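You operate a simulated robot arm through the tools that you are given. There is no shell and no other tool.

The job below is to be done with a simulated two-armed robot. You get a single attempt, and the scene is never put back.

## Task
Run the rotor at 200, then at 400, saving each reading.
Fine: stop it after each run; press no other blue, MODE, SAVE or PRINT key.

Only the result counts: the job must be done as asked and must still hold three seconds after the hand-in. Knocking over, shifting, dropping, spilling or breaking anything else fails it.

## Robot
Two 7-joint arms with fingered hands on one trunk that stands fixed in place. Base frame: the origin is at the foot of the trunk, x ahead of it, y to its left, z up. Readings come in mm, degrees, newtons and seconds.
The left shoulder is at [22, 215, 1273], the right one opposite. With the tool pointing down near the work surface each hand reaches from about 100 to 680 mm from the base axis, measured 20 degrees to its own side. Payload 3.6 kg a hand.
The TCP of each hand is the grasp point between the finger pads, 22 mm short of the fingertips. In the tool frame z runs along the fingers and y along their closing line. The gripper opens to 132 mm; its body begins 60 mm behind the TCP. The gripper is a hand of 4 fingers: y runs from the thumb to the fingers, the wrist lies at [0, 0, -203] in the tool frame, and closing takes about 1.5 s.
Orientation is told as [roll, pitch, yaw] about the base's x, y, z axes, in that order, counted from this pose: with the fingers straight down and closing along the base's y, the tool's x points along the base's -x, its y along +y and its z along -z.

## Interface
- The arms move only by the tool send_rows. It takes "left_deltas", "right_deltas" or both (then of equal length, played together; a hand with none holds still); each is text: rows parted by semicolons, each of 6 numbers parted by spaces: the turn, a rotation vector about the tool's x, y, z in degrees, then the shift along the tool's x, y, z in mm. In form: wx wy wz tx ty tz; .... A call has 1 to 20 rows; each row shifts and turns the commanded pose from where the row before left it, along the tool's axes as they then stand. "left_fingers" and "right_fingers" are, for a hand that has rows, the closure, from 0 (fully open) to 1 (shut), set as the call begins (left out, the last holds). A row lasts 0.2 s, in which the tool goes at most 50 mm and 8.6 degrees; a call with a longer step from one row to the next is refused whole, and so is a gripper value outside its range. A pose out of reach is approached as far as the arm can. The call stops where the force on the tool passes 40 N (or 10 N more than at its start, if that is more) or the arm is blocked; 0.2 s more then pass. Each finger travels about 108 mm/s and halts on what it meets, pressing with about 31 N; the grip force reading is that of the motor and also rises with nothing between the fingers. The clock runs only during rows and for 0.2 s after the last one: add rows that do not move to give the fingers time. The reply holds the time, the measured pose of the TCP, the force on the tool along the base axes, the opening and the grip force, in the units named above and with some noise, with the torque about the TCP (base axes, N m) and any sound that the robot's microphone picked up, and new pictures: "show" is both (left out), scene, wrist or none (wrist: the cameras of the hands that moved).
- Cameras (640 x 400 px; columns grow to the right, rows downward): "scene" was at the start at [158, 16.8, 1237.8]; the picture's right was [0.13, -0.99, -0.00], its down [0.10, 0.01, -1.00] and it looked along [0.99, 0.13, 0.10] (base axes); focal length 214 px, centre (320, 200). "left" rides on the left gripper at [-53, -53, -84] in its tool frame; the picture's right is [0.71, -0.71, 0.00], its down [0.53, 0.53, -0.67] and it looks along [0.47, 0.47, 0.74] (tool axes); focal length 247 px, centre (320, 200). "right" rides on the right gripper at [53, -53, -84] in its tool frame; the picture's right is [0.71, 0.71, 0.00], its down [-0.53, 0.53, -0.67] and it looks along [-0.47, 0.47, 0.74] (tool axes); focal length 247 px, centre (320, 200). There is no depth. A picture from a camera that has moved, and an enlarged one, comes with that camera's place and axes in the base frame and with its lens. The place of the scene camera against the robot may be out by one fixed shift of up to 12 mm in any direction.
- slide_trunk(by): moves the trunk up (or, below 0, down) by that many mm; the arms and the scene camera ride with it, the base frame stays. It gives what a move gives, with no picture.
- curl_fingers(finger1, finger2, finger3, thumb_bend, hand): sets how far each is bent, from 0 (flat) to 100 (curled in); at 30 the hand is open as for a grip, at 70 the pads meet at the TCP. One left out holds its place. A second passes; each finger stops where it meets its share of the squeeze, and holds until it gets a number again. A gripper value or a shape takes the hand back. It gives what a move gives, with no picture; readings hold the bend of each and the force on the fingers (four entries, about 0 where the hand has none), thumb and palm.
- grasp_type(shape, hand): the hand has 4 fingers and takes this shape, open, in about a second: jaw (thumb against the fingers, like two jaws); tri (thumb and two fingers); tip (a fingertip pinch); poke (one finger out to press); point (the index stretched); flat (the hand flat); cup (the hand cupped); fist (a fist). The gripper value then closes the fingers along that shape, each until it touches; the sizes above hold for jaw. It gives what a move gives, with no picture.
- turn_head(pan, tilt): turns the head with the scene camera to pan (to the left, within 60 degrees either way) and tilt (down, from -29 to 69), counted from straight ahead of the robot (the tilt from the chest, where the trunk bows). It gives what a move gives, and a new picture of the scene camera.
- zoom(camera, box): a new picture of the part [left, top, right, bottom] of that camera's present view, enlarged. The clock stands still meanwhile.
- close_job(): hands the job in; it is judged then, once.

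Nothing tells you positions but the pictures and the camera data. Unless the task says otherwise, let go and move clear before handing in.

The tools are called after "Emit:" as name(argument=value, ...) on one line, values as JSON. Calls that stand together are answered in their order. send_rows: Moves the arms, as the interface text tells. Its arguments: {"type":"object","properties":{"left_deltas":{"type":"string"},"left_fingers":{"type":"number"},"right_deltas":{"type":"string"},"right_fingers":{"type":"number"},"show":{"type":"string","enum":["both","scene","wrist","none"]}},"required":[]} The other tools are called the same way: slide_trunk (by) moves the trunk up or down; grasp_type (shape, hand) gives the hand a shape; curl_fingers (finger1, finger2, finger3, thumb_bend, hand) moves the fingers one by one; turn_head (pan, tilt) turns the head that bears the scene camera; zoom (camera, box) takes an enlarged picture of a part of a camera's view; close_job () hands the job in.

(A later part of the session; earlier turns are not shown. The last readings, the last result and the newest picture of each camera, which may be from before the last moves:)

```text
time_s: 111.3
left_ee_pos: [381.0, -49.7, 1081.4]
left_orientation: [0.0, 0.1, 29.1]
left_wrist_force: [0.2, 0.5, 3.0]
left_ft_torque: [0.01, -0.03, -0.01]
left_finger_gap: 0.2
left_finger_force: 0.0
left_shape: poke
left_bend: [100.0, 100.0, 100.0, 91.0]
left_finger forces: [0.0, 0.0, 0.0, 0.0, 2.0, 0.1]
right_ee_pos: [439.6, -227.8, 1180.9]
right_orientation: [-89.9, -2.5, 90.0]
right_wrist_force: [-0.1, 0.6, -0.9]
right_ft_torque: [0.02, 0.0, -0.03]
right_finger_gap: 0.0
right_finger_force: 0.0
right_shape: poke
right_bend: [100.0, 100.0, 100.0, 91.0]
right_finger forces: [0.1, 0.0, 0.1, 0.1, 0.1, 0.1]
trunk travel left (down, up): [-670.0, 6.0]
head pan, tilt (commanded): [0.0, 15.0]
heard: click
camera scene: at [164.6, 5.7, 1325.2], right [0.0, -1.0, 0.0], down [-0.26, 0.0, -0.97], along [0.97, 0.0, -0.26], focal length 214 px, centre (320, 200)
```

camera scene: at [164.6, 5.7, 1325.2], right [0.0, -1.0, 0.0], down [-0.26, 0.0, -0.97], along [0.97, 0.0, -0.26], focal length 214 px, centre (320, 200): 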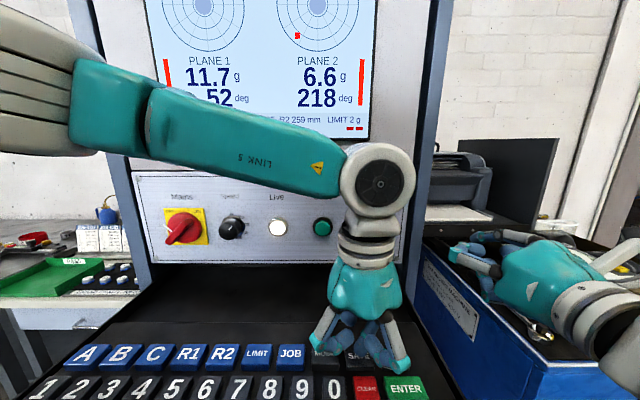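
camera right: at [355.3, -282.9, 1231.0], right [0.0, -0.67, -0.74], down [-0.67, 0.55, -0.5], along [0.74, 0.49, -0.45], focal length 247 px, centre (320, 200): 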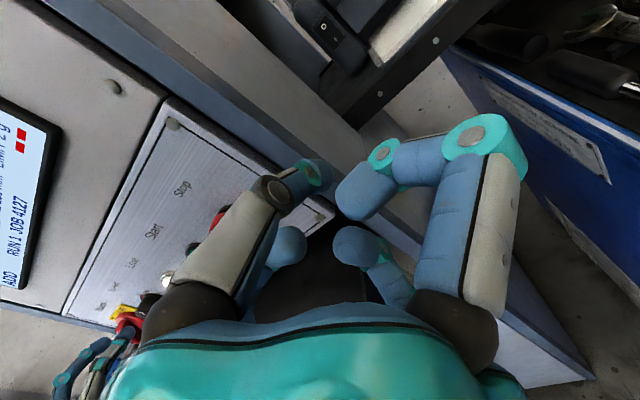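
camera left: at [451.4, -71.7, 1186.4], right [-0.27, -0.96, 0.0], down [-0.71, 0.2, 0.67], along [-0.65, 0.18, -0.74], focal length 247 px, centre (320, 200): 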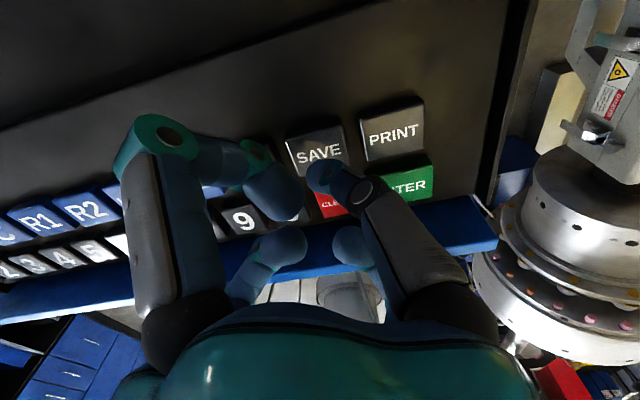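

A click from SAVE. I'll lift straight up and read the screen.

Emit:
send_rows(left_deltas="0 0 0 0 0 -5; 0 0 0 0 0 -15; 0 0 0 0 0 -25; 0 0 0 0 0 -25; 0 0 0 0 0 0", show="none")

Emit:
turn_head(pan=0, tilt=0)

Emit:
zoom(camera="scene", box=[170, 45, 370, 215])

```text
time_s: 112.5
left_ee_pos: [382.1, -49.9, 1151.2]
left_orientation: [0.1, 0.2, 29.1]
left_wrist_force: [-0.3, 0.2, 0.1]
left_ft_torque: [-0.01, -0.04, 0.01]
left_finger_gap: 0.0
left_finger_force: 0.0
left_shape: poke
left_bend: [100.0, 100.0, 100.0, 91.0]
left_finger forces: [0.0, 0.0, 0.0, 0.0, 0.0, 0.0]
right_ee_pos: [439.8, -227.4, 1180.4]
right_orientation: [-89.9, -2.7, 90.0]
right_wrist_force: [-0.1, 0.3, 0.0]
right_ft_torque: [0.01, 0.0, 0.0]
right_finger_gap: 0.0
right_finger_force: 0.0
right_shape: poke
right_bend: [100.0, 100.0, 100.0, 91.0]
right_finger forces: [0.1, 0.0, 0.1, 0.1, 0.0, 0.1]
trunk travel left (down, up): [-670.0, 6.0]
head pan, tilt (commanded): [0.0, 15.0]
```

```text
time_s: 113.3
left_ee_pos: [382.1, -49.8, 1150.3]
left_orientation: [0.1, 0.2, 29.1]
left_wrist_force: [-0.5, -0.1, -0.6]
left_ft_torque: [0.02, -0.02, -0.02]
left_finger_gap: 0.1
left_finger_force: 0.0
left_shape: poke
left_bend: [100.0, 100.0, 100.0, 91.0]
left_finger forces: [0.0, 0.0, 0.0, 0.0, 0.0, 0.0]
right_ee_pos: [439.4, -227.0, 1180.3]
right_orientation: [-89.9, -2.7, 89.9]
right_wrist_force: [0.1, 0.7, 0.4]
right_ft_torque: [0.01, 0.0, -0.02]
right_finger_gap: 0.1
right_finger_force: 0.1
right_shape: poke
right_bend: [100.0, 100.0, 100.0, 91.0]
right_finger forces: [0.0, 0.0, 0.0, 0.0, 0.0, 0.0]
trunk travel left (down, up): [-670.0, 6.0]
head pan, tilt (commanded): [0.0, 0.0]
camera scene: at [161.3, 5.6, 1349.3], right [0.0, -1.0, 0.0], down [0.0, 0.0, -1.0], along [1.0, 0.0, 0.0], focal length 214 px, centre (320, 200)
```

scene: 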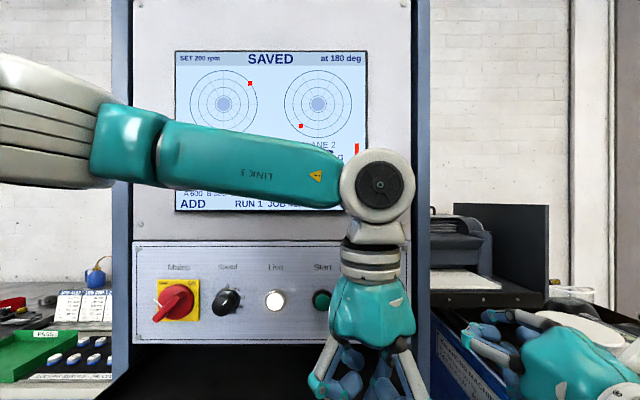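

```text
2.35 times, centred on (270, 130) of scene
camera zoom: at [161.3, 5.6, 1349.3], right [0.0, -1.0, 0.0], down [0.0, 0.0, -1.0], along [1.0, 0.0, 0.0], focal length 505 px, centre (438, 365)
```

zoom: 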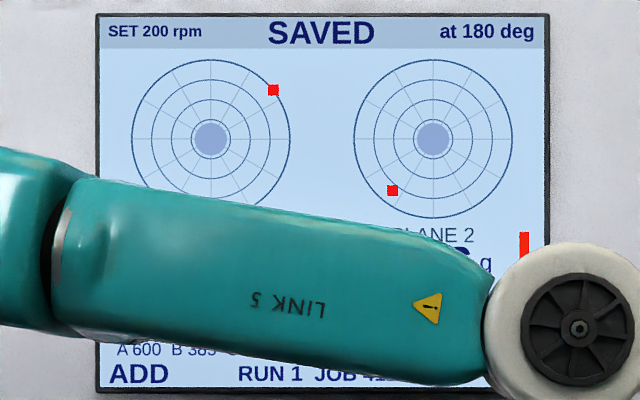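

SAVED is shown. Now for 400: I'll take the left hand back up and left, return it to jaw shape and turn it to face the knob again.

Emit:
send_rows(left_deltas="0 0 0 0 0 -25; 0 0 0 -18.5 30 -25; 0 0 0 -18.5 30 -25; 0 0 0 -18.5 30 -25; 0 0 0 -18.5 30 -25; 0 0 0 -18.6 29.9 -25; 0 0 0 0 0 0", show="none")

Emit:
grasp_type(hand="left", shape="jaw")

Emit:
send_rows(left_deltas="3.89 -6.99 0 0 0 0; 3.89 -6.99 0 0 0 0; 3.89 -6.99 0 0 0 0; 3.89 -6.99 0 0 0 0; 3.89 -6.99 0 0 0 0; 0 0 0 0 0 37.5; 0 0 0 0 0 37.5; 3.89 -6.99 0 0 0 0; 3.89 -6.99 0 0 0 0; 3.89 -6.99 0 0 0 0; 3.89 -6.99 0 0 0 0; 3.89 -6.99 0 0 0 0; 3.89 -6.99 0 0 0 0; 0.97 -1.75 0 0 0 0; 0 0 0 0 0 0; 0 0 0 0 0 0", left_fingers=0.6, show="both")

```text
time_s: 114.9
left_ee_pos: [390.7, 122.5, 1302.2]
left_orientation: [0.2, 0.2, 29.2]
left_wrist_force: [-0.3, 0.0, -0.3]
left_ft_torque: [0.02, -0.02, 0.0]
left_finger_gap: 0.0
left_finger_force: 0.1
left_shape: poke
left_bend: [100.0, 100.0, 100.0, 91.0]
left_finger forces: [0.0, 0.0, 0.0, 0.0, 0.0, 0.0]
right_ee_pos: [440.2, -228.4, 1180.2]
right_orientation: [-89.8, -2.7, 90.1]
right_wrist_force: [0.1, 0.1, -0.3]
right_ft_torque: [-0.01, -0.01, -0.04]
right_finger_gap: 0.0
right_finger_force: 0.0
right_shape: poke
right_bend: [100.0, 100.0, 100.0, 91.0]
right_finger forces: [0.1, 0.1, 0.0, 0.0, 0.1, 0.1]
trunk travel left (down, up): [-670.0, 6.0]
head pan, tilt (commanded): [0.0, 0.0]
```

```text
time_s: 115.8
left_ee_pos: [391.8, 123.4, 1303.6]
left_orientation: [0.1, 0.1, 29.1]
left_wrist_force: [0.9, -0.3, 0.6]
left_ft_torque: [0.01, 0.02, 0.01]
left_finger_gap: 131.7
left_finger_force: 0.1
left_shape: jaw
left_bend: [30.0, 30.0, 30.0, 30.0]
left_finger forces: [0.1, 0.0, 0.0, 0.1, 0.0, 0.0]
right_ee_pos: [439.9, -228.1, 1181.6]
right_orientation: [-89.8, -2.6, 90.1]
right_wrist_force: [0.1, -0.1, 0.3]
right_ft_torque: [0.0, 0.0, -0.01]
right_finger_gap: 0.1
right_finger_force: 0.1
right_shape: poke
right_bend: [100.0, 100.0, 100.0, 91.0]
right_finger forces: [0.1, 0.0, 0.0, 0.0, 0.0, 0.0]
trunk travel left (down, up): [-670.0, 6.0]
head pan, tilt (commanded): [0.0, 0.0]
```

```text
time_s: 119.2
left_ee_pos: [438.2, 125.8, 1244.1]
left_orientation: [-89.6, -60.9, 89.9]
left_wrist_force: [0.2, 0.3, -0.2]
left_ft_torque: [0.02, -0.01, 0.01]
left_finger_gap: 52.9
left_finger_force: 0.1
left_shape: jaw
left_bend: [41.0, 41.0, 41.0, 70.0]
left_finger forces: [0.0, 0.0, 0.0, 0.1, 0.1, 0.1]
right_ee_pos: [439.6, -229.6, 1181.0]
right_orientation: [-89.9, -2.6, 90.0]
right_wrist_force: [-0.8, 0.1, -0.1]
right_ft_torque: [0.04, -0.02, -0.03]
right_finger_gap: 0.0
right_finger_force: 0.2
right_shape: poke
right_bend: [100.0, 100.0, 100.0, 91.0]
right_finger forces: [0.0, 0.0, 0.0, 0.1, 0.0, 0.0]
trunk travel left (down, up): [-670.0, 6.0]
head pan, tilt (commanded): [0.0, 0.0]
camera scene: at [161.1, 5.3, 1349.4], right [0.0, -1.0, 0.0], down [0.0, 0.0, -1.0], along [1.0, 0.0, 0.0], focal length 214 px, centre (320, 200)
camera left: at [354.1, 104.1, 1316.3], right [0.0, -0.96, -0.27], down [-0.67, 0.2, -0.71], along [0.74, 0.18, -0.64], focal length 247 px, centre (320, 200)
```

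scene: 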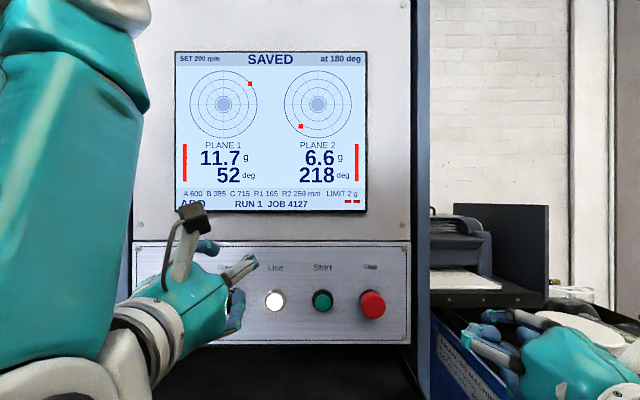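
left: 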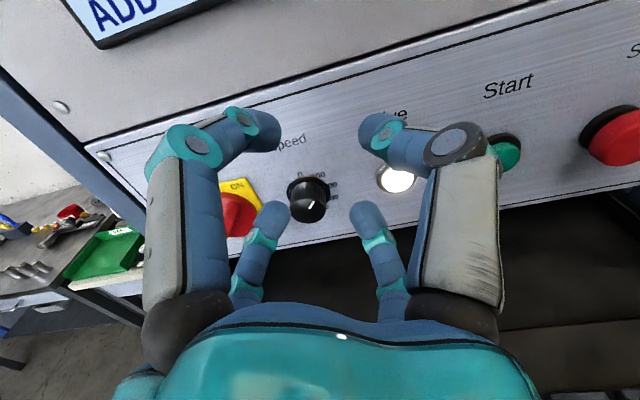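

The left hand is facing the panel again. I'll set its yaw and roll and line up in front of the knob.

Emit:
send_rows(left_deltas="-4.37 -2.42 0 0 0 0; 0 0 -7 0 0 0; 0 0 -7 0 0 0; 0 0 -7 0 0 0; 0 0 0 7.1 18.5 10; 0 0 0 7.1 18.5 10; 0 0 0 7.1 18.5 10; 0 0 0 7.1 18.5 10; 0 0 0 0 0 0; 0 0 0 0 0 0", show="wrist")

Emit:
zoom(camera="left", box=[200, 60, 440, 220])

```text
time_s: 121.4
left_ee_pos: [473.6, 154.5, 1168.5]
left_orientation: [-89.7, -40.0, 95.0]
left_wrist_force: [0.6, 1.0, -0.2]
left_ft_torque: [0.0, 0.01, -0.01]
left_finger_gap: 53.1
left_finger_force: 0.0
left_shape: jaw
left_bend: [41.0, 41.0, 41.0, 70.0]
left_finger forces: [0.1, 0.0, 0.1, 0.0, 0.0, 0.0]
right_ee_pos: [439.4, -228.1, 1179.9]
right_orientation: [-89.9, -2.6, 90.0]
right_wrist_force: [-0.5, -1.2, 0.2]
right_ft_torque: [-0.03, 0.02, 0.0]
right_finger_gap: 0.0
right_finger_force: 0.1
right_shape: poke
right_bend: [100.0, 100.0, 100.0, 91.0]
right_finger forces: [0.0, 0.0, 0.1, 0.0, 0.0, 0.1]
trunk travel left (down, up): [-670.0, 6.0]
head pan, tilt (commanded): [0.0, 0.0]
camera left: at [389.9, 152.3, 1242.9], right [0.09, -0.99, 0.09], down [-0.66, -0.12, -0.74], along [0.74, 0.01, -0.67], focal length 247 px, centre (320, 200)
```

left: 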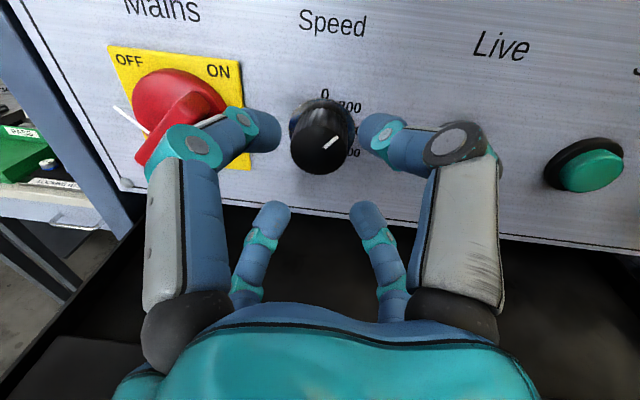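

```text
2.50 times, centred on (320, 140) of left
camera zoom: at [389.9, 152.3, 1242.9], right [0.09, -0.99, 0.09], down [-0.66, -0.12, -0.74], along [0.74, 0.01, -0.67], focal length 617 px, centre (320, 350)
```

zoom: 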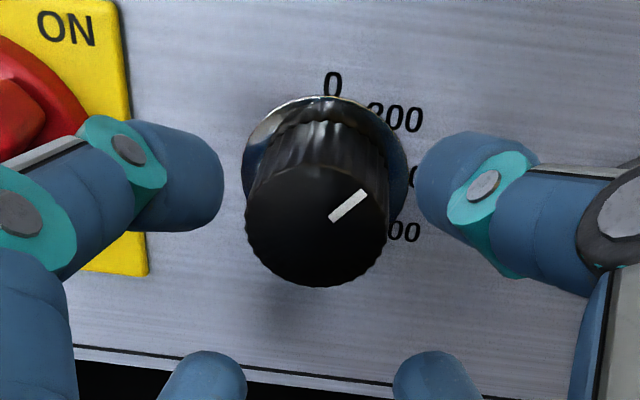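

Well aligned. I'll move in on the knob and grip it.

Emit:
send_rows(left_deltas="0 0 0 -0.3 0.2 12.5; 0 0 0 -0.3 0.2 12.5; 0 0 0 -0.2 0.2 12.5; 0 0 0 0 0 0; 0 0 0 0 0 0", show="wrist")

Emit:
send_rows(left_deltas="0 0 0 0 0 0; 0 0 0 0 0 0; 0 0 0 0 0 0; 0 0 0 0 0 0; 0 0 0 0 0 0", left_fingers=0.9, show="wrist")

```text
time_s: 122.6
left_ee_pos: [510.9, 158.0, 1168.8]
left_orientation: [-89.8, -40.0, 94.9]
left_wrist_force: [-0.6, -1.0, -0.4]
left_ft_torque: [-0.02, 0.03, -0.04]
left_finger_gap: 53.1
left_finger_force: 0.1
left_shape: jaw
left_bend: [41.0, 41.0, 41.0, 70.0]
left_finger forces: [0.0, 0.0, 0.8, 0.1, 0.0, 0.0]
right_ee_pos: [439.1, -228.9, 1179.7]
right_orientation: [-89.9, -2.6, 90.0]
right_wrist_force: [0.2, -0.1, 0.1]
right_ft_torque: [0.01, 0.06, 0.03]
right_finger_gap: 0.0
right_finger_force: 0.0
right_shape: poke
right_bend: [100.0, 100.0, 100.0, 91.0]
right_finger forces: [0.0, 0.0, 0.0, 0.0, 0.0, 0.0]
trunk travel left (down, up): [-670.0, 6.0]
head pan, tilt (commanded): [0.0, 0.0]
camera left: at [426.9, 156.7, 1243.0], right [0.09, -0.99, 0.09], down [-0.66, -0.12, -0.74], along [0.74, 0.01, -0.67], focal length 247 px, centre (320, 200)
```

left: 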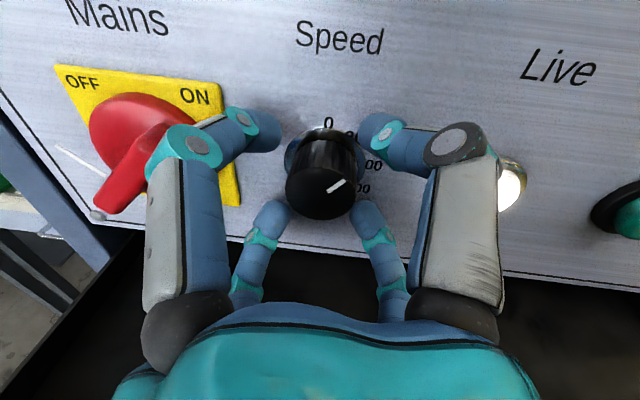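

```text
time_s: 123.8
left_ee_pos: [511.1, 158.6, 1167.8]
left_orientation: [-89.7, -40.0, 94.7]
left_wrist_force: [1.2, -2.7, -0.4]
left_ft_torque: [-0.03, -0.15, -0.16]
left_finger_gap: 24.9
left_finger_force: 31.5
left_shape: jaw
left_bend: [76.0, 76.0, 76.0, 70.0]
left_finger forces: [28.3, 26.5, 27.1, 0.0, 34.5, 0.0]
right_ee_pos: [438.9, -228.2, 1180.4]
right_orientation: [-89.8, -2.7, 90.0]
right_wrist_force: [0.4, 0.0, 0.7]
right_ft_torque: [-0.02, -0.01, 0.02]
right_finger_gap: 0.2
right_finger_force: 0.1
right_shape: poke
right_bend: [100.0, 100.0, 100.0, 91.0]
right_finger forces: [0.0, 0.0, 0.1, 0.1, 0.0, 0.1]
trunk travel left (down, up): [-670.0, 6.0]
head pan, tilt (commanded): [0.0, 0.0]
camera left: at [427.2, 156.1, 1243.0], right [0.09, -0.99, 0.09], down [-0.66, -0.12, -0.74], along [0.74, 0.01, -0.67], focal length 247 px, centre (320, 200)
```

left: 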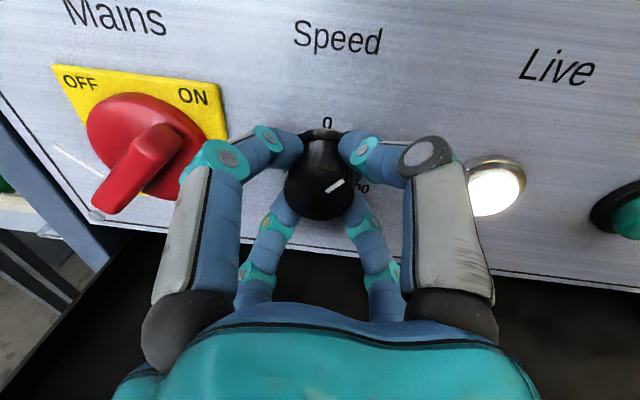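

Gripped. I'll turn 40 degrees clockwise and check the set speed on the screen.

Emit:
send_rows(left_deltas="0 0 4 0 0 0; 0 0 4 0 0 0; 0 0 4 0 0 0; 0 0 4 0 0 0; 0 0 4 0 0 0; 0 0 4 0 0 0; 0 0 4 0 0 0; 0 0 4 0 0 0; 0 0 4 0 0 0; 0 0 4 0 0 0; 0 0 0 0 0 0; 0 0 0 0 0 0", show="both")

Emit:
zoom(camera="scene", box=[170, 45, 370, 215])

```text
time_s: 126.4
left_ee_pos: [511.7, 159.0, 1170.8]
left_orientation: [-89.7, -80.0, 94.7]
left_wrist_force: [-7.0, -3.4, 0.4]
left_ft_torque: [-0.1, -0.23, -0.48]
left_finger_gap: 25.4
left_finger_force: 30.8
left_shape: jaw
left_bend: [76.0, 76.0, 76.0, 70.0]
left_finger forces: [29.4, 28.5, 31.4, 0.0, 49.4, 0.0]
right_ee_pos: [438.9, -228.8, 1180.4]
right_orientation: [-89.8, -2.6, 90.0]
right_wrist_force: [-0.6, -0.2, 0.8]
right_ft_torque: [0.0, 0.04, 0.01]
right_finger_gap: 0.0
right_finger_force: 0.1
right_shape: poke
right_bend: [100.0, 100.0, 100.0, 91.0]
right_finger forces: [0.1, 0.0, 0.1, 0.2, 0.1, 0.0]
trunk travel left (down, up): [-670.0, 6.0]
head pan, tilt (commanded): [0.0, 0.0]
camera scene: at [159.9, 5.2, 1349.5], right [0.0, -1.0, 0.0], down [0.0, 0.0, -1.0], along [1.0, 0.0, 0.0], focal length 214 px, centre (320, 200)
camera left: at [431.4, 107.8, 1231.6], right [0.07, -0.82, -0.57], down [-0.7, 0.37, -0.61], along [0.71, 0.45, -0.55], focal length 247 px, centre (320, 200)
```

scene: 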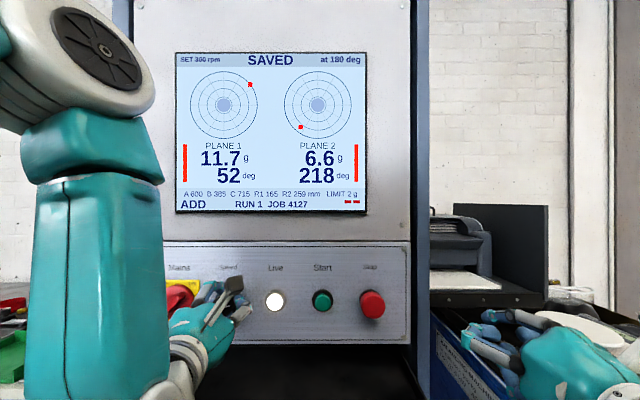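
left: 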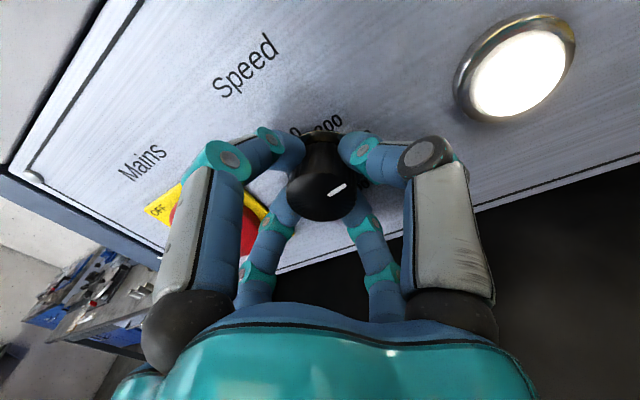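

```text
2.35 times, centred on (270, 130) of scene
camera zoom: at [159.9, 5.2, 1349.5], right [0.0, -1.0, 0.0], down [0.0, 0.0, -1.0], along [1.0, 0.0, 0.0], focal length 505 px, centre (438, 365)
```

zoom: 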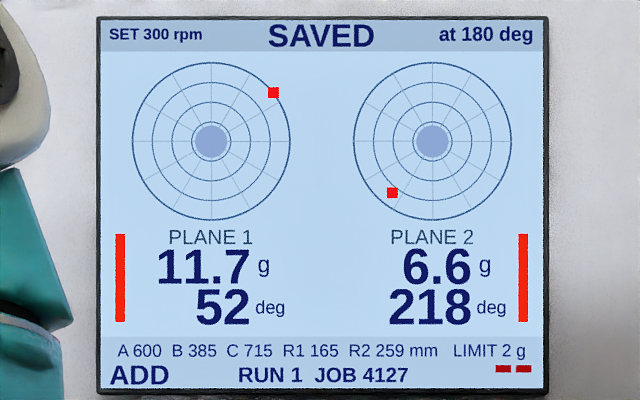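

SET 300 rpm: halfway there, and the neighbouring Mains switch is untouched. I'll let go, back off, roll back and take a fresh grip for the second 40 degrees.

Emit:
send_rows(left_deltas="0 0 0 0 0 0; 0 0 0 0 0 0; 0 0 0 0 0 0; 0 0 0 0 0 -12; 0 0 0 0 0 -13; 0 0 0 0 0 -13; 0 0 -8 0 0 0; 0 0 -8 0 0 0; 0 0 -8 0 0 0; 0 0 -8 0 0 0; 0 0 -8 0 0 0; 0 0 0 0 0 0; 0 0 0 0 0 0", left_fingers=0.6, show="both")

Emit:
zoom(camera="left", box=[200, 60, 440, 220])

```text
time_s: 129.2
left_ee_pos: [475.0, 155.5, 1169.5]
left_orientation: [-89.8, -40.0, 94.9]
left_wrist_force: [0.0, -0.3, 0.9]
left_ft_torque: [-0.04, 0.02, 0.0]
left_finger_gap: 52.7
left_finger_force: 0.1
left_shape: jaw
left_bend: [41.0, 41.0, 41.0, 70.0]
left_finger forces: [0.1, 0.0, 0.0, 0.1, 0.1, 0.0]
right_ee_pos: [439.8, -227.8, 1180.5]
right_orientation: [-89.8, -2.7, 90.1]
right_wrist_force: [-0.2, -0.1, 0.7]
right_ft_torque: [0.0, -0.02, -0.01]
right_finger_gap: 0.2
right_finger_force: 0.1
right_shape: poke
right_bend: [100.0, 100.0, 100.0, 91.0]
right_finger forces: [0.0, 0.0, 0.1, 0.1, 0.0, 0.0]
trunk travel left (down, up): [-670.0, 6.0]
head pan, tilt (commanded): [0.0, 0.0]
camera scene: at [161.3, 5.6, 1349.3], right [0.0, -1.0, 0.0], down [0.0, 0.0, -1.0], along [1.0, 0.0, 0.0], focal length 214 px, centre (320, 200)
camera left: at [390.7, 154.3, 1244.0], right [0.09, -0.99, 0.09], down [-0.66, -0.12, -0.74], along [0.74, 0.01, -0.67], focal length 247 px, centre (320, 200)
```

scene: 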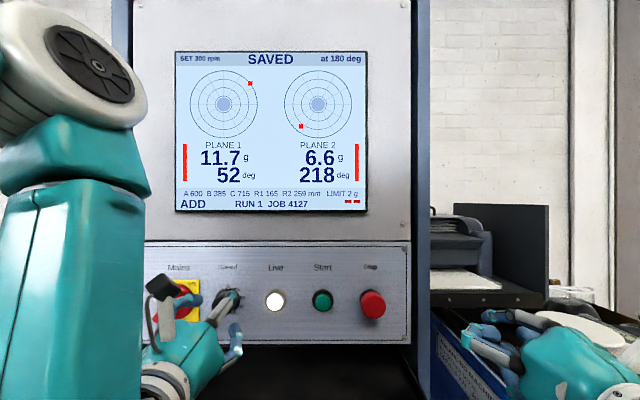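
left: 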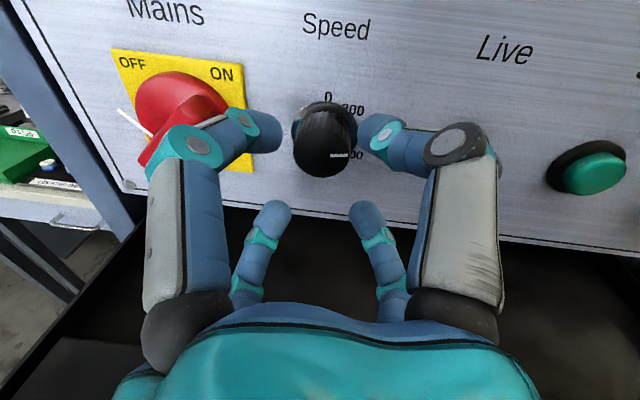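

```text
2.50 times, centred on (320, 140) of left
camera zoom: at [390.7, 154.3, 1244.0], right [0.09, -0.99, 0.09], down [-0.66, -0.12, -0.74], along [0.74, 0.01, -0.67], focal length 617 px, centre (320, 350)
```

zoom: 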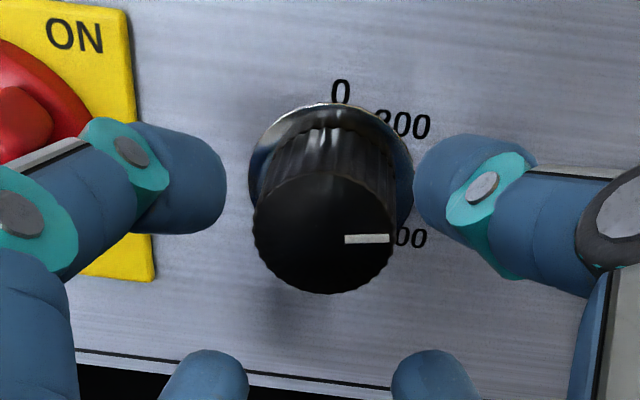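

The pointer is at about 80° (300). I'll grip again and turn another 40-odd degrees to 400.

Emit:
send_rows(left_deltas="0 0 0 0 0 12; 0 0 0 0 0 12; 0 0 0 0 0 12; 0 0 0 0 0 0; 0 0 0 0 0 0", show="none")

Emit:
send_rows(left_deltas="0 0 0 0 0 0; 0 0 0 0 0 0; 0 0 0 0 0 0; 0 0 0 0 0 0; 0 0 0 0 0 0", left_fingers=0.9, show="wrist")

```text
time_s: 130.4
left_ee_pos: [511.0, 158.6, 1168.1]
left_orientation: [-89.8, -40.0, 94.9]
left_wrist_force: [-0.9, -0.2, 0.8]
left_ft_torque: [-0.03, -0.01, 0.0]
left_finger_gap: 52.6
left_finger_force: 0.0
left_shape: jaw
left_bend: [41.0, 41.0, 41.0, 70.0]
left_finger forces: [0.0, 0.0, 0.3, 0.0, 0.0, 0.0]
right_ee_pos: [440.1, -227.2, 1179.0]
right_orientation: [-89.9, -2.6, 90.0]
right_wrist_force: [-1.3, 0.6, 0.7]
right_ft_torque: [-0.05, 0.0, 0.02]
right_finger_gap: 0.2
right_finger_force: 0.1
right_shape: poke
right_bend: [100.0, 100.0, 100.0, 91.0]
right_finger forces: [0.0, 0.0, 0.0, 0.1, 0.0, 0.0]
trunk travel left (down, up): [-670.0, 6.0]
head pan, tilt (commanded): [0.0, 0.0]
```

```text
time_s: 131.6
left_ee_pos: [511.2, 158.5, 1169.0]
left_orientation: [-89.8, -40.1, 94.9]
left_wrist_force: [1.9, -1.5, 3.6]
left_ft_torque: [0.0, -0.15, -0.18]
left_finger_gap: 24.5
left_finger_force: 31.1
left_shape: jaw
left_bend: [76.0, 76.0, 76.0, 70.0]
left_finger forces: [28.3, 26.8, 27.6, 0.0, 32.6, 0.1]
right_ee_pos: [439.2, -228.0, 1180.0]
right_orientation: [-89.9, -2.7, 90.0]
right_wrist_force: [-0.1, 0.1, 0.1]
right_ft_torque: [0.02, 0.01, 0.02]
right_finger_gap: 0.1
right_finger_force: 0.0
right_shape: poke
right_bend: [100.0, 100.0, 100.0, 91.0]
right_finger forces: [0.0, 0.0, 0.1, 0.0, 0.1, 0.0]
trunk travel left (down, up): [-670.0, 6.0]
head pan, tilt (commanded): [0.0, 0.0]
camera left: at [427.0, 156.6, 1243.4], right [0.09, -0.99, 0.09], down [-0.66, -0.12, -0.74], along [0.74, 0.01, -0.67], focal length 247 px, centre (320, 200)
```

left: 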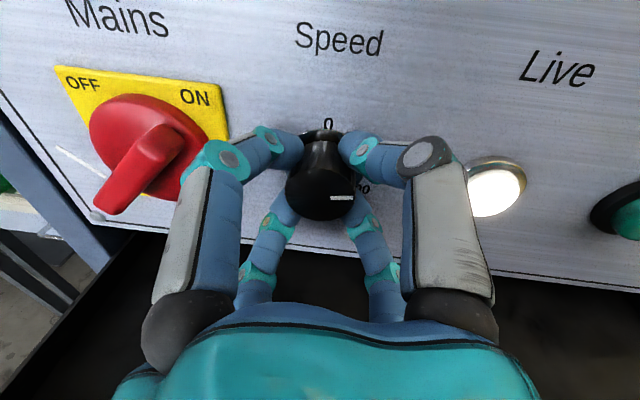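

Emit:
send_rows(left_deltas="0 0 4 0 0 0; 0 0 4 0 0 0; 0 0 4 0 0 0; 0 0 4 0 0 0; 0 0 4 0 0 0; 0 0 4 0 0 0; 0 0 4 0 0 0; 0 0 4 0 0 0; 0 0 4 0 0 0; 0 0 4.5 0 0 0; 0 0 0 0 0 0; 0 0 0 0 0 0", show="both")

Emit:
zoom(camera="scene", box=[170, 45, 370, 215])

```text
time_s: 134.2
left_ee_pos: [511.5, 159.4, 1169.5]
left_orientation: [-89.5, -80.6, 94.5]
left_wrist_force: [6.3, -1.8, 9.9]
left_ft_torque: [-0.01, -0.42, -0.31]
left_finger_gap: 24.8
left_finger_force: 30.8
left_shape: jaw
left_bend: [76.0, 76.0, 76.0, 70.0]
left_finger forces: [30.9, 28.3, 26.1, 0.0, 34.6, 0.1]
right_ee_pos: [439.3, -228.2, 1180.1]
right_orientation: [-90.0, -2.5, 89.9]
right_wrist_force: [1.0, 0.4, 0.7]
right_ft_torque: [-0.05, -0.03, -0.01]
right_finger_gap: 0.1
right_finger_force: 0.2
right_shape: poke
right_bend: [100.0, 100.0, 100.0, 91.0]
right_finger forces: [0.0, 0.0, 0.0, 0.0, 0.1, 0.1]
trunk travel left (down, up): [-670.0, 6.0]
head pan, tilt (commanded): [0.0, 0.0]
camera scene: at [161.7, 5.1, 1349.3], right [0.0, -1.0, 0.0], down [0.0, 0.0, -1.0], along [1.0, 0.0, 0.0], focal length 214 px, centre (320, 200)
camera left: at [431.1, 107.0, 1230.6], right [0.07, -0.81, -0.58], down [-0.7, 0.37, -0.6], along [0.71, 0.45, -0.55], focal length 247 px, centre (320, 200)
```

scene: 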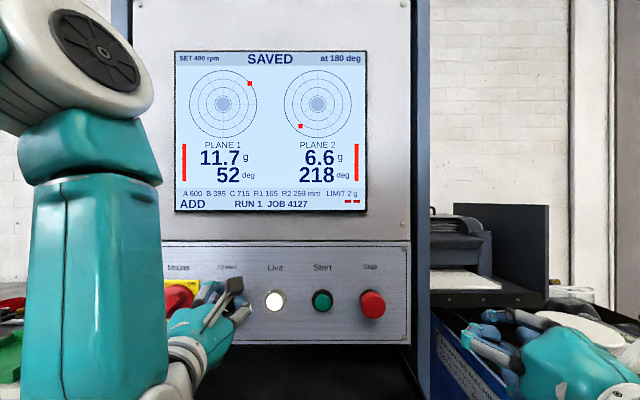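
left: 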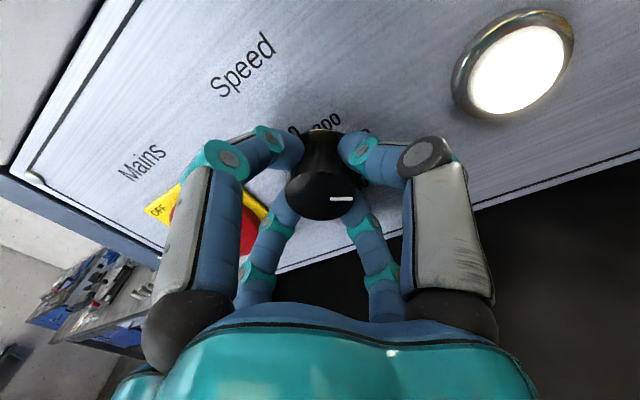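

```text
2.35 times, centred on (270, 130) of scene
camera zoom: at [161.7, 5.1, 1349.3], right [0.0, -1.0, 0.0], down [0.0, 0.0, -1.0], along [1.0, 0.0, 0.0], focal length 505 px, centre (438, 365)
```

zoom: 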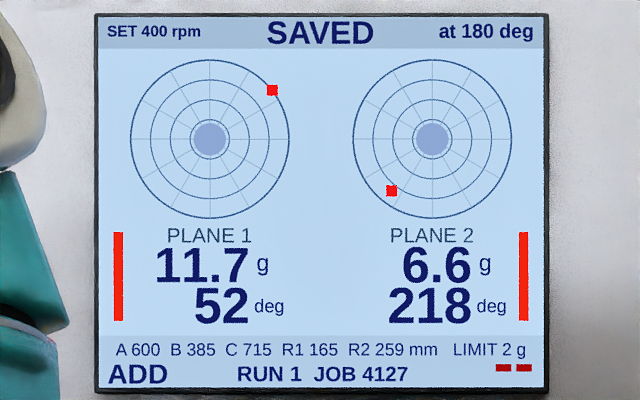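

SET 400 rpm. I'll let go and back off, then re-read the setting.

Emit:
send_rows(left_deltas="0 0 0 0 0 0; 0 0 0 0 0 0; 0 0 0 0 0 0; 0 0 0 0 0 -10; 0 0 0 0 0 -15; 0 0 0 0 0 -15; 0 0 0 0 0 -14; 0 0 -8 0 0 0; 0 0 -8 0 0 0; 0 0 -4 0 0 0; 0 0 0 0 0 0; 0 0 0 0 0 0", left_fingers=0.6, show="both")

Emit:
zoom(camera="scene", box=[170, 45, 370, 215])

```text
time_s: 136.8
left_ee_pos: [456.4, 154.7, 1169.6]
left_orientation: [-89.5, -60.5, 94.7]
left_wrist_force: [-0.5, 0.6, 0.2]
left_ft_torque: [0.01, 0.0, 0.01]
left_finger_gap: 52.3
left_finger_force: 0.1
left_shape: jaw
left_bend: [41.0, 41.0, 41.0, 70.0]
left_finger forces: [0.1, 0.0, 0.0, 0.1, 0.0, 0.1]
right_ee_pos: [440.5, -228.2, 1180.4]
right_orientation: [-90.0, -2.6, 90.0]
right_wrist_force: [-0.4, 0.5, 0.4]
right_ft_torque: [0.01, 0.02, 0.01]
right_finger_gap: 0.0
right_finger_force: 0.1
right_shape: poke
right_bend: [100.0, 100.0, 100.0, 91.0]
right_finger forces: [0.1, 0.0, 0.1, 0.0, 0.0, 0.0]
trunk travel left (down, up): [-670.0, 6.0]
head pan, tilt (commanded): [0.0, 0.0]
camera scene: at [161.2, 5.6, 1349.4], right [0.0, -1.0, 0.0], down [0.0, 0.0, -1.0], along [1.0, 0.0, 0.0], focal length 214 px, centre (320, 200)
camera left: at [374.9, 125.7, 1241.5], right [0.08, -0.96, -0.27], down [-0.69, 0.14, -0.71], along [0.72, 0.24, -0.65], focal length 247 px, centre (320, 200)
```

scene: 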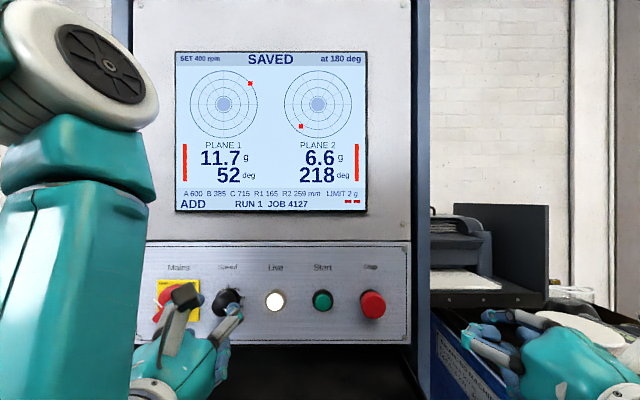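
left: 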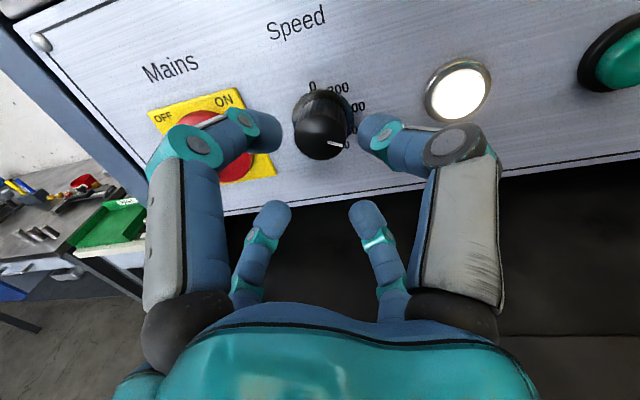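

```text
2.35 times, centred on (270, 130) of scene
camera zoom: at [161.2, 5.6, 1349.4], right [0.0, -1.0, 0.0], down [0.0, 0.0, -1.0], along [1.0, 0.0, 0.0], focal length 505 px, centre (438, 365)
```

zoom: 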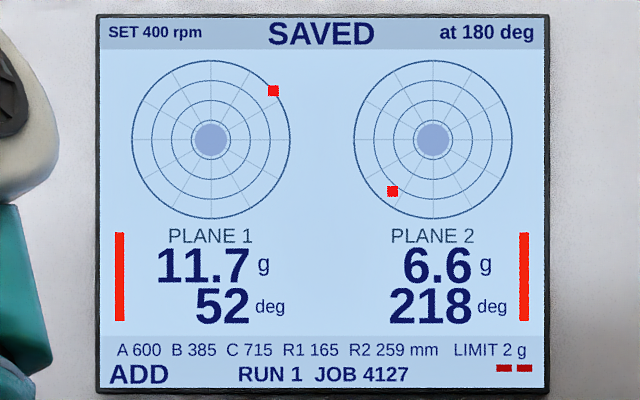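

The 400 setting holds. Now I'll bring the right hand back across to line up with Start, well back from the panel.

Emit:
send_rows(right_deltas="0 0 0 -27.8 2.5 1.3; 0 0 0 -27.8 2.5 1.3; 0 0 0 -27.8 2.5 1.3; 0 0 0 -27.8 2.5 1.3; 0 0 0 -27.8 2.5 1.3; 0 0 0 -27.8 2.5 1.3; 0 0 0 -27.8 2.5 1.3; 0 0 0 -27.8 2.5 1.3; 0 0 0 0 0 0; 0 0 0 0 0 0", show="both")

```text
time_s: 139.0
left_ee_pos: [457.4, 154.9, 1168.7]
left_orientation: [-89.6, -60.3, 94.7]
left_wrist_force: [-0.1, -0.1, 0.4]
left_ft_torque: [0.0, 0.01, -0.02]
left_finger_gap: 52.8
left_finger_force: 0.1
left_shape: jaw
left_bend: [41.0, 41.0, 41.0, 70.0]
left_finger forces: [0.0, 0.0, 0.0, 0.0, 0.1, 0.0]
right_ee_pos: [450.2, -5.2, 1169.9]
right_orientation: [-89.9, -2.5, 90.0]
right_wrist_force: [-0.4, 0.2, -0.6]
right_ft_torque: [0.03, 0.02, 0.02]
right_finger_gap: 0.0
right_finger_force: 0.1
right_shape: poke
right_bend: [100.0, 100.0, 100.0, 91.0]
right_finger forces: [0.1, 0.0, 0.1, 0.0, 0.1, 0.0]
trunk travel left (down, up): [-670.0, 6.0]
head pan, tilt (commanded): [0.0, 0.0]
camera scene: at [161.3, 6.0, 1349.3], right [0.0, -1.0, 0.0], down [0.0, 0.0, -1.0], along [1.0, 0.0, 0.0], focal length 214 px, centre (320, 200)
camera right: at [366.4, -60.1, 1221.3], right [0.0, -0.67, -0.74], down [-0.67, 0.55, -0.5], along [0.74, 0.49, -0.45], focal length 247 px, centre (320, 200)
```

scene: 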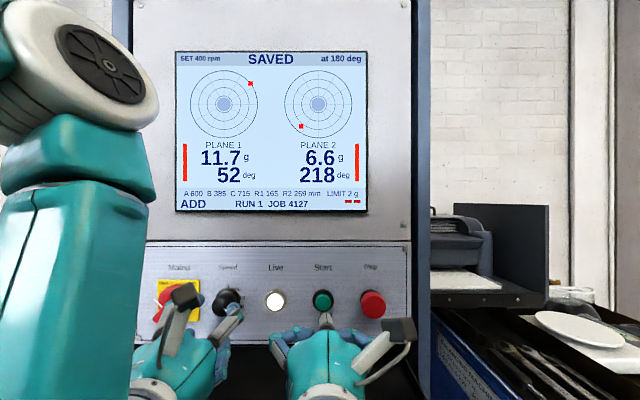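
right: 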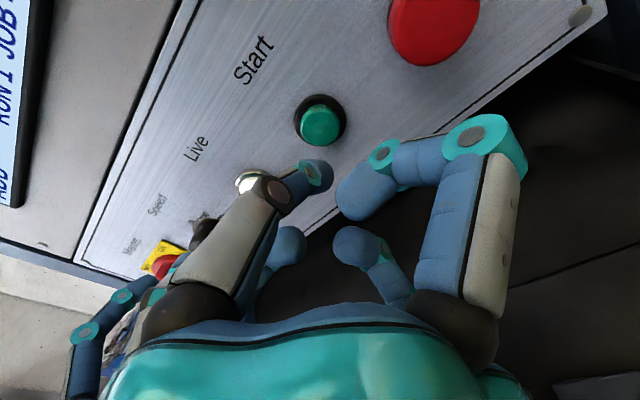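

Lined up on Start. I'll advance and press it.

Emit:
send_rows(right_deltas="0 0 0 0 0 15; 0 0 0 0 0 15; 0 0 0 0 0 12; 0 0 0 0 0 3; 0 0 0 0 0 3; 0 0 0 0 0 3; 0 0 0 0 0 3; 0 0 0 0 0 0", show="scene")

```text
time_s: 140.8
left_ee_pos: [456.3, 154.4, 1169.7]
left_orientation: [-89.7, -60.4, 94.6]
left_wrist_force: [0.2, 0.1, -0.7]
left_ft_torque: [-0.02, -0.05, 0.04]
left_finger_gap: 52.6
left_finger_force: 0.0
left_shape: jaw
left_bend: [41.0, 41.0, 41.0, 70.0]
left_finger forces: [0.1, 0.0, 0.1, 0.0, 0.0, 0.0]
right_ee_pos: [504.8, -5.4, 1171.6]
right_orientation: [-89.9, -2.5, 89.9]
right_wrist_force: [-2.6, 0.8, -0.1]
right_ft_torque: [-0.01, 0.04, 0.0]
right_finger_gap: 0.1
right_finger_force: 0.0
right_shape: poke
right_bend: [100.0, 100.0, 100.0, 91.0]
right_finger forces: [0.1, 0.0, 0.0, 0.0, 2.6, 0.0]
trunk travel left (down, up): [-670.0, 6.0]
head pan, tilt (commanded): [0.0, 0.0]
heard: click
camera scene: at [160.9, 5.7, 1349.4], right [0.0, -1.0, 0.0], down [0.0, 0.0, -1.0], along [1.0, 0.0, 0.0], focal length 214 px, centre (320, 200)
```

scene: 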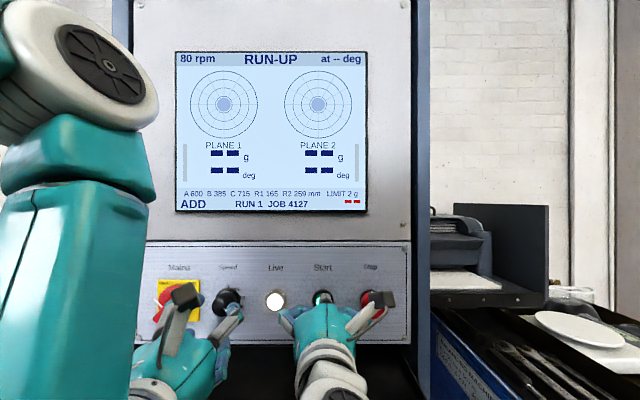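

Click, and the rotor is running up. I'll back off, move in front of Stop and wait for the reading.

Emit:
send_rows(right_deltas="0 0 0 0 0 -12; 0 0 0 0 0 -15; 0 0 0 0 0 -15; 0 0 0 20.7 -0.9 0; 0 0 0 20.7 -0.9 0; 0 0 0 20.7 -0.9 0; 0 0 0 20.7 -0.9 0; 0 0 0 0 0 0; 0 0 0 0 0 0; 0 0 0 0 0 0; 0 0 0 0 0 0; 0 0 0 0 0 0; 0 0 0 0 0 0; 0 0 0 0 0 0; 0 0 0 0 0 0; 0 0 0 0 0 0", show="both")

Emit:
zoom(camera="scene", box=[170, 45, 370, 215])

```text
time_s: 144.2
left_ee_pos: [456.7, 153.6, 1167.8]
left_orientation: [-89.6, -60.5, 94.7]
left_wrist_force: [0.2, -0.7, 0.3]
left_ft_torque: [0.0, 0.03, 0.01]
left_finger_gap: 52.7
left_finger_force: 0.0
left_shape: jaw
left_bend: [41.0, 41.0, 41.0, 70.0]
left_finger forces: [0.0, 0.0, 0.1, 0.0, 0.0, 0.0]
right_ee_pos: [462.3, -88.9, 1171.2]
right_orientation: [-90.0, -2.6, 89.9]
right_wrist_force: [0.1, 0.5, -0.7]
right_ft_torque: [0.01, -0.01, 0.0]
right_finger_gap: 0.0
right_finger_force: 0.1
right_shape: poke
right_bend: [100.0, 100.0, 100.0, 91.0]
right_finger forces: [0.1, 0.0, 0.0, 0.0, 0.0, 0.0]
trunk travel left (down, up): [-670.0, 6.0]
head pan, tilt (commanded): [0.0, 0.0]
camera scene: at [161.3, 5.7, 1349.3], right [0.0, -1.0, 0.0], down [0.0, 0.0, -1.0], along [1.0, 0.0, 0.0], focal length 214 px, centre (320, 200)
camera right: at [377.7, -144.2, 1222.7], right [0.0, -0.67, -0.74], down [-0.67, 0.55, -0.5], along [0.74, 0.49, -0.45], focal length 247 px, centre (320, 200)
```

scene: 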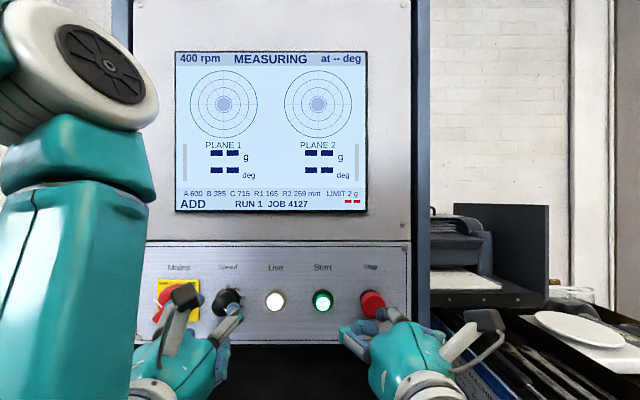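
right: 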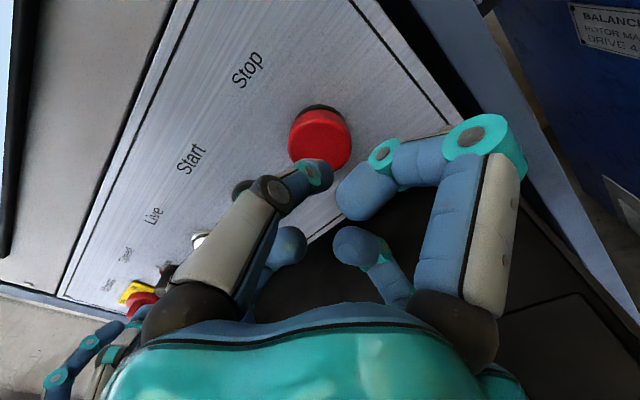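

```text
2.35 times, centred on (270, 130) of scene
camera zoom: at [161.3, 5.7, 1349.3], right [0.0, -1.0, 0.0], down [0.0, 0.0, -1.0], along [1.0, 0.0, 0.0], focal length 505 px, centre (438, 365)
```

zoom: 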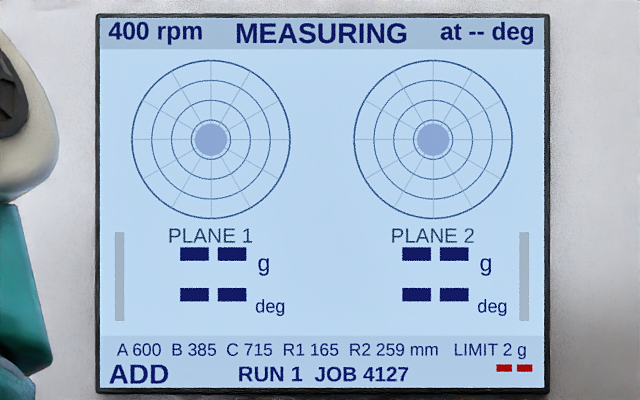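

Measuring at 400 rpm. I'll wait for the reading.

Emit:
send_rows(right_deltas="0 0 0 0 0 0; 0 0 0 0 0 0; 0 0 0 0 0 0; 0 0 0 0 0 0; 0 0 0 0 0 0; 0 0 0 0 0 0; 0 0 0 0 0 0; 0 0 0 0 0 0; 0 0 0 0 0 0; 0 0 0 0 0 0; 0 0 0 0 0 0; 0 0 0 0 0 0", show="scene")

Emit:
zoom(camera="scene", box=[170, 45, 370, 215])

```text
time_s: 146.8
left_ee_pos: [457.5, 154.1, 1169.5]
left_orientation: [-89.5, -60.4, 94.6]
left_wrist_force: [0.2, -0.5, 0.2]
left_ft_torque: [-0.01, 0.0, -0.02]
left_finger_gap: 52.3
left_finger_force: 0.0
left_shape: jaw
left_bend: [41.0, 41.0, 41.0, 70.0]
left_finger forces: [0.1, 0.0, 0.1, 0.0, 0.0, 0.1]
right_ee_pos: [461.4, -89.5, 1171.5]
right_orientation: [-89.9, -2.6, 90.0]
right_wrist_force: [-0.5, 0.5, 0.4]
right_ft_torque: [-0.02, 0.02, 0.0]
right_finger_gap: 0.0
right_finger_force: 0.0
right_shape: poke
right_bend: [100.0, 100.0, 100.0, 91.0]
right_finger forces: [0.1, 0.1, 0.0, 0.0, 0.1, 0.1]
trunk travel left (down, up): [-670.0, 6.0]
head pan, tilt (commanded): [0.0, 0.0]
camera scene: at [161.3, 5.7, 1349.3], right [0.0, -1.0, 0.0], down [0.0, 0.0, -1.0], along [1.0, 0.0, 0.0], focal length 214 px, centre (320, 200)
```

scene: 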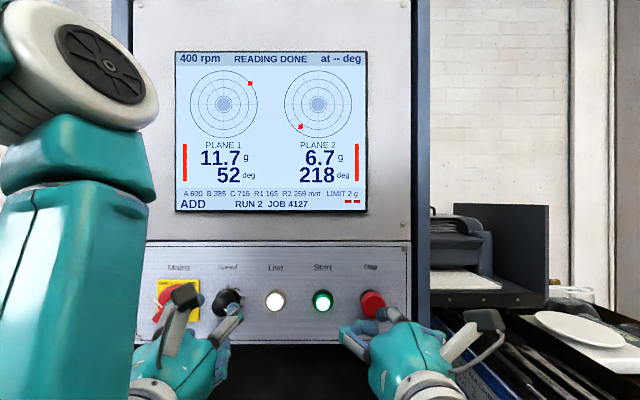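

```text
2.35 times, centred on (270, 130) of scene
camera zoom: at [161.3, 5.7, 1349.3], right [0.0, -1.0, 0.0], down [0.0, 0.0, -1.0], along [1.0, 0.0, 0.0], focal length 505 px, centre (438, 365)
```

zoom: 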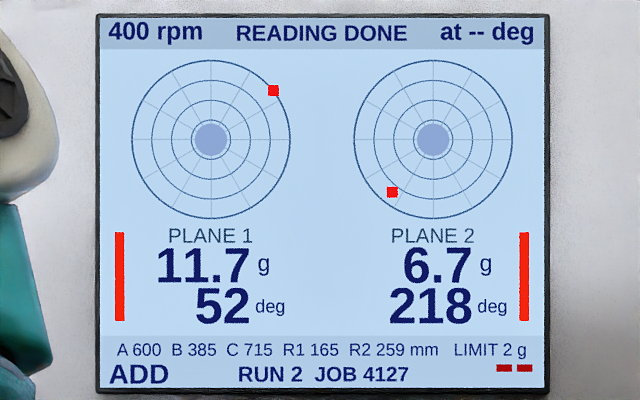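

READING DONE at 400 rpm, RUN 2. Now I'll press Stop.

Emit:
send_rows(right_deltas="0 0 0 0 0 12; 0 0 0 0 0 10; 0 0 0 0 0 5; 0 0 0 0 0 2; 0 0 0 0 0 2; 0 0 0 0 0 2; 0 0 0 0 0 2; 0 0 0 0 0 0", show="scene")

```text
time_s: 148.6
left_ee_pos: [453.4, 154.3, 1170.2]
left_orientation: [-89.9, -60.3, 94.9]
left_wrist_force: [-0.1, 1.1, 0.7]
left_ft_torque: [-0.01, 0.01, 0.01]
left_finger_gap: 52.7
left_finger_force: 0.0
left_shape: jaw
left_bend: [41.0, 41.0, 41.0, 70.0]
left_finger forces: [0.1, 0.0, 0.0, 0.0, 0.0, 0.1]
right_ee_pos: [495.0, -89.5, 1173.0]
right_orientation: [-90.0, -2.6, 90.0]
right_wrist_force: [-14.8, -0.6, -0.6]
right_ft_torque: [0.01, 0.02, 0.02]
right_finger_gap: 0.3
right_finger_force: 0.1
right_shape: poke
right_bend: [100.0, 100.0, 100.0, 91.0]
right_finger forces: [0.1, 0.1, 0.1, 0.0, 14.7, 0.0]
trunk travel left (down, up): [-670.0, 6.0]
head pan, tilt (commanded): [0.0, 0.0]
heard: click
camera scene: at [158.2, 5.7, 1349.7], right [0.0, -1.0, 0.0], down [0.0, 0.0, -1.0], along [1.0, 0.0, 0.0], focal length 214 px, centre (320, 200)
```

scene: 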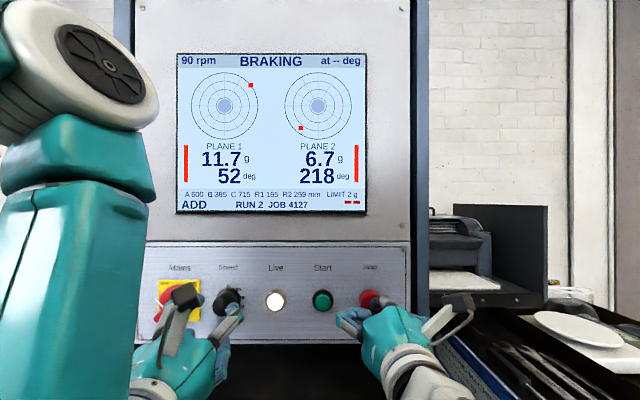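

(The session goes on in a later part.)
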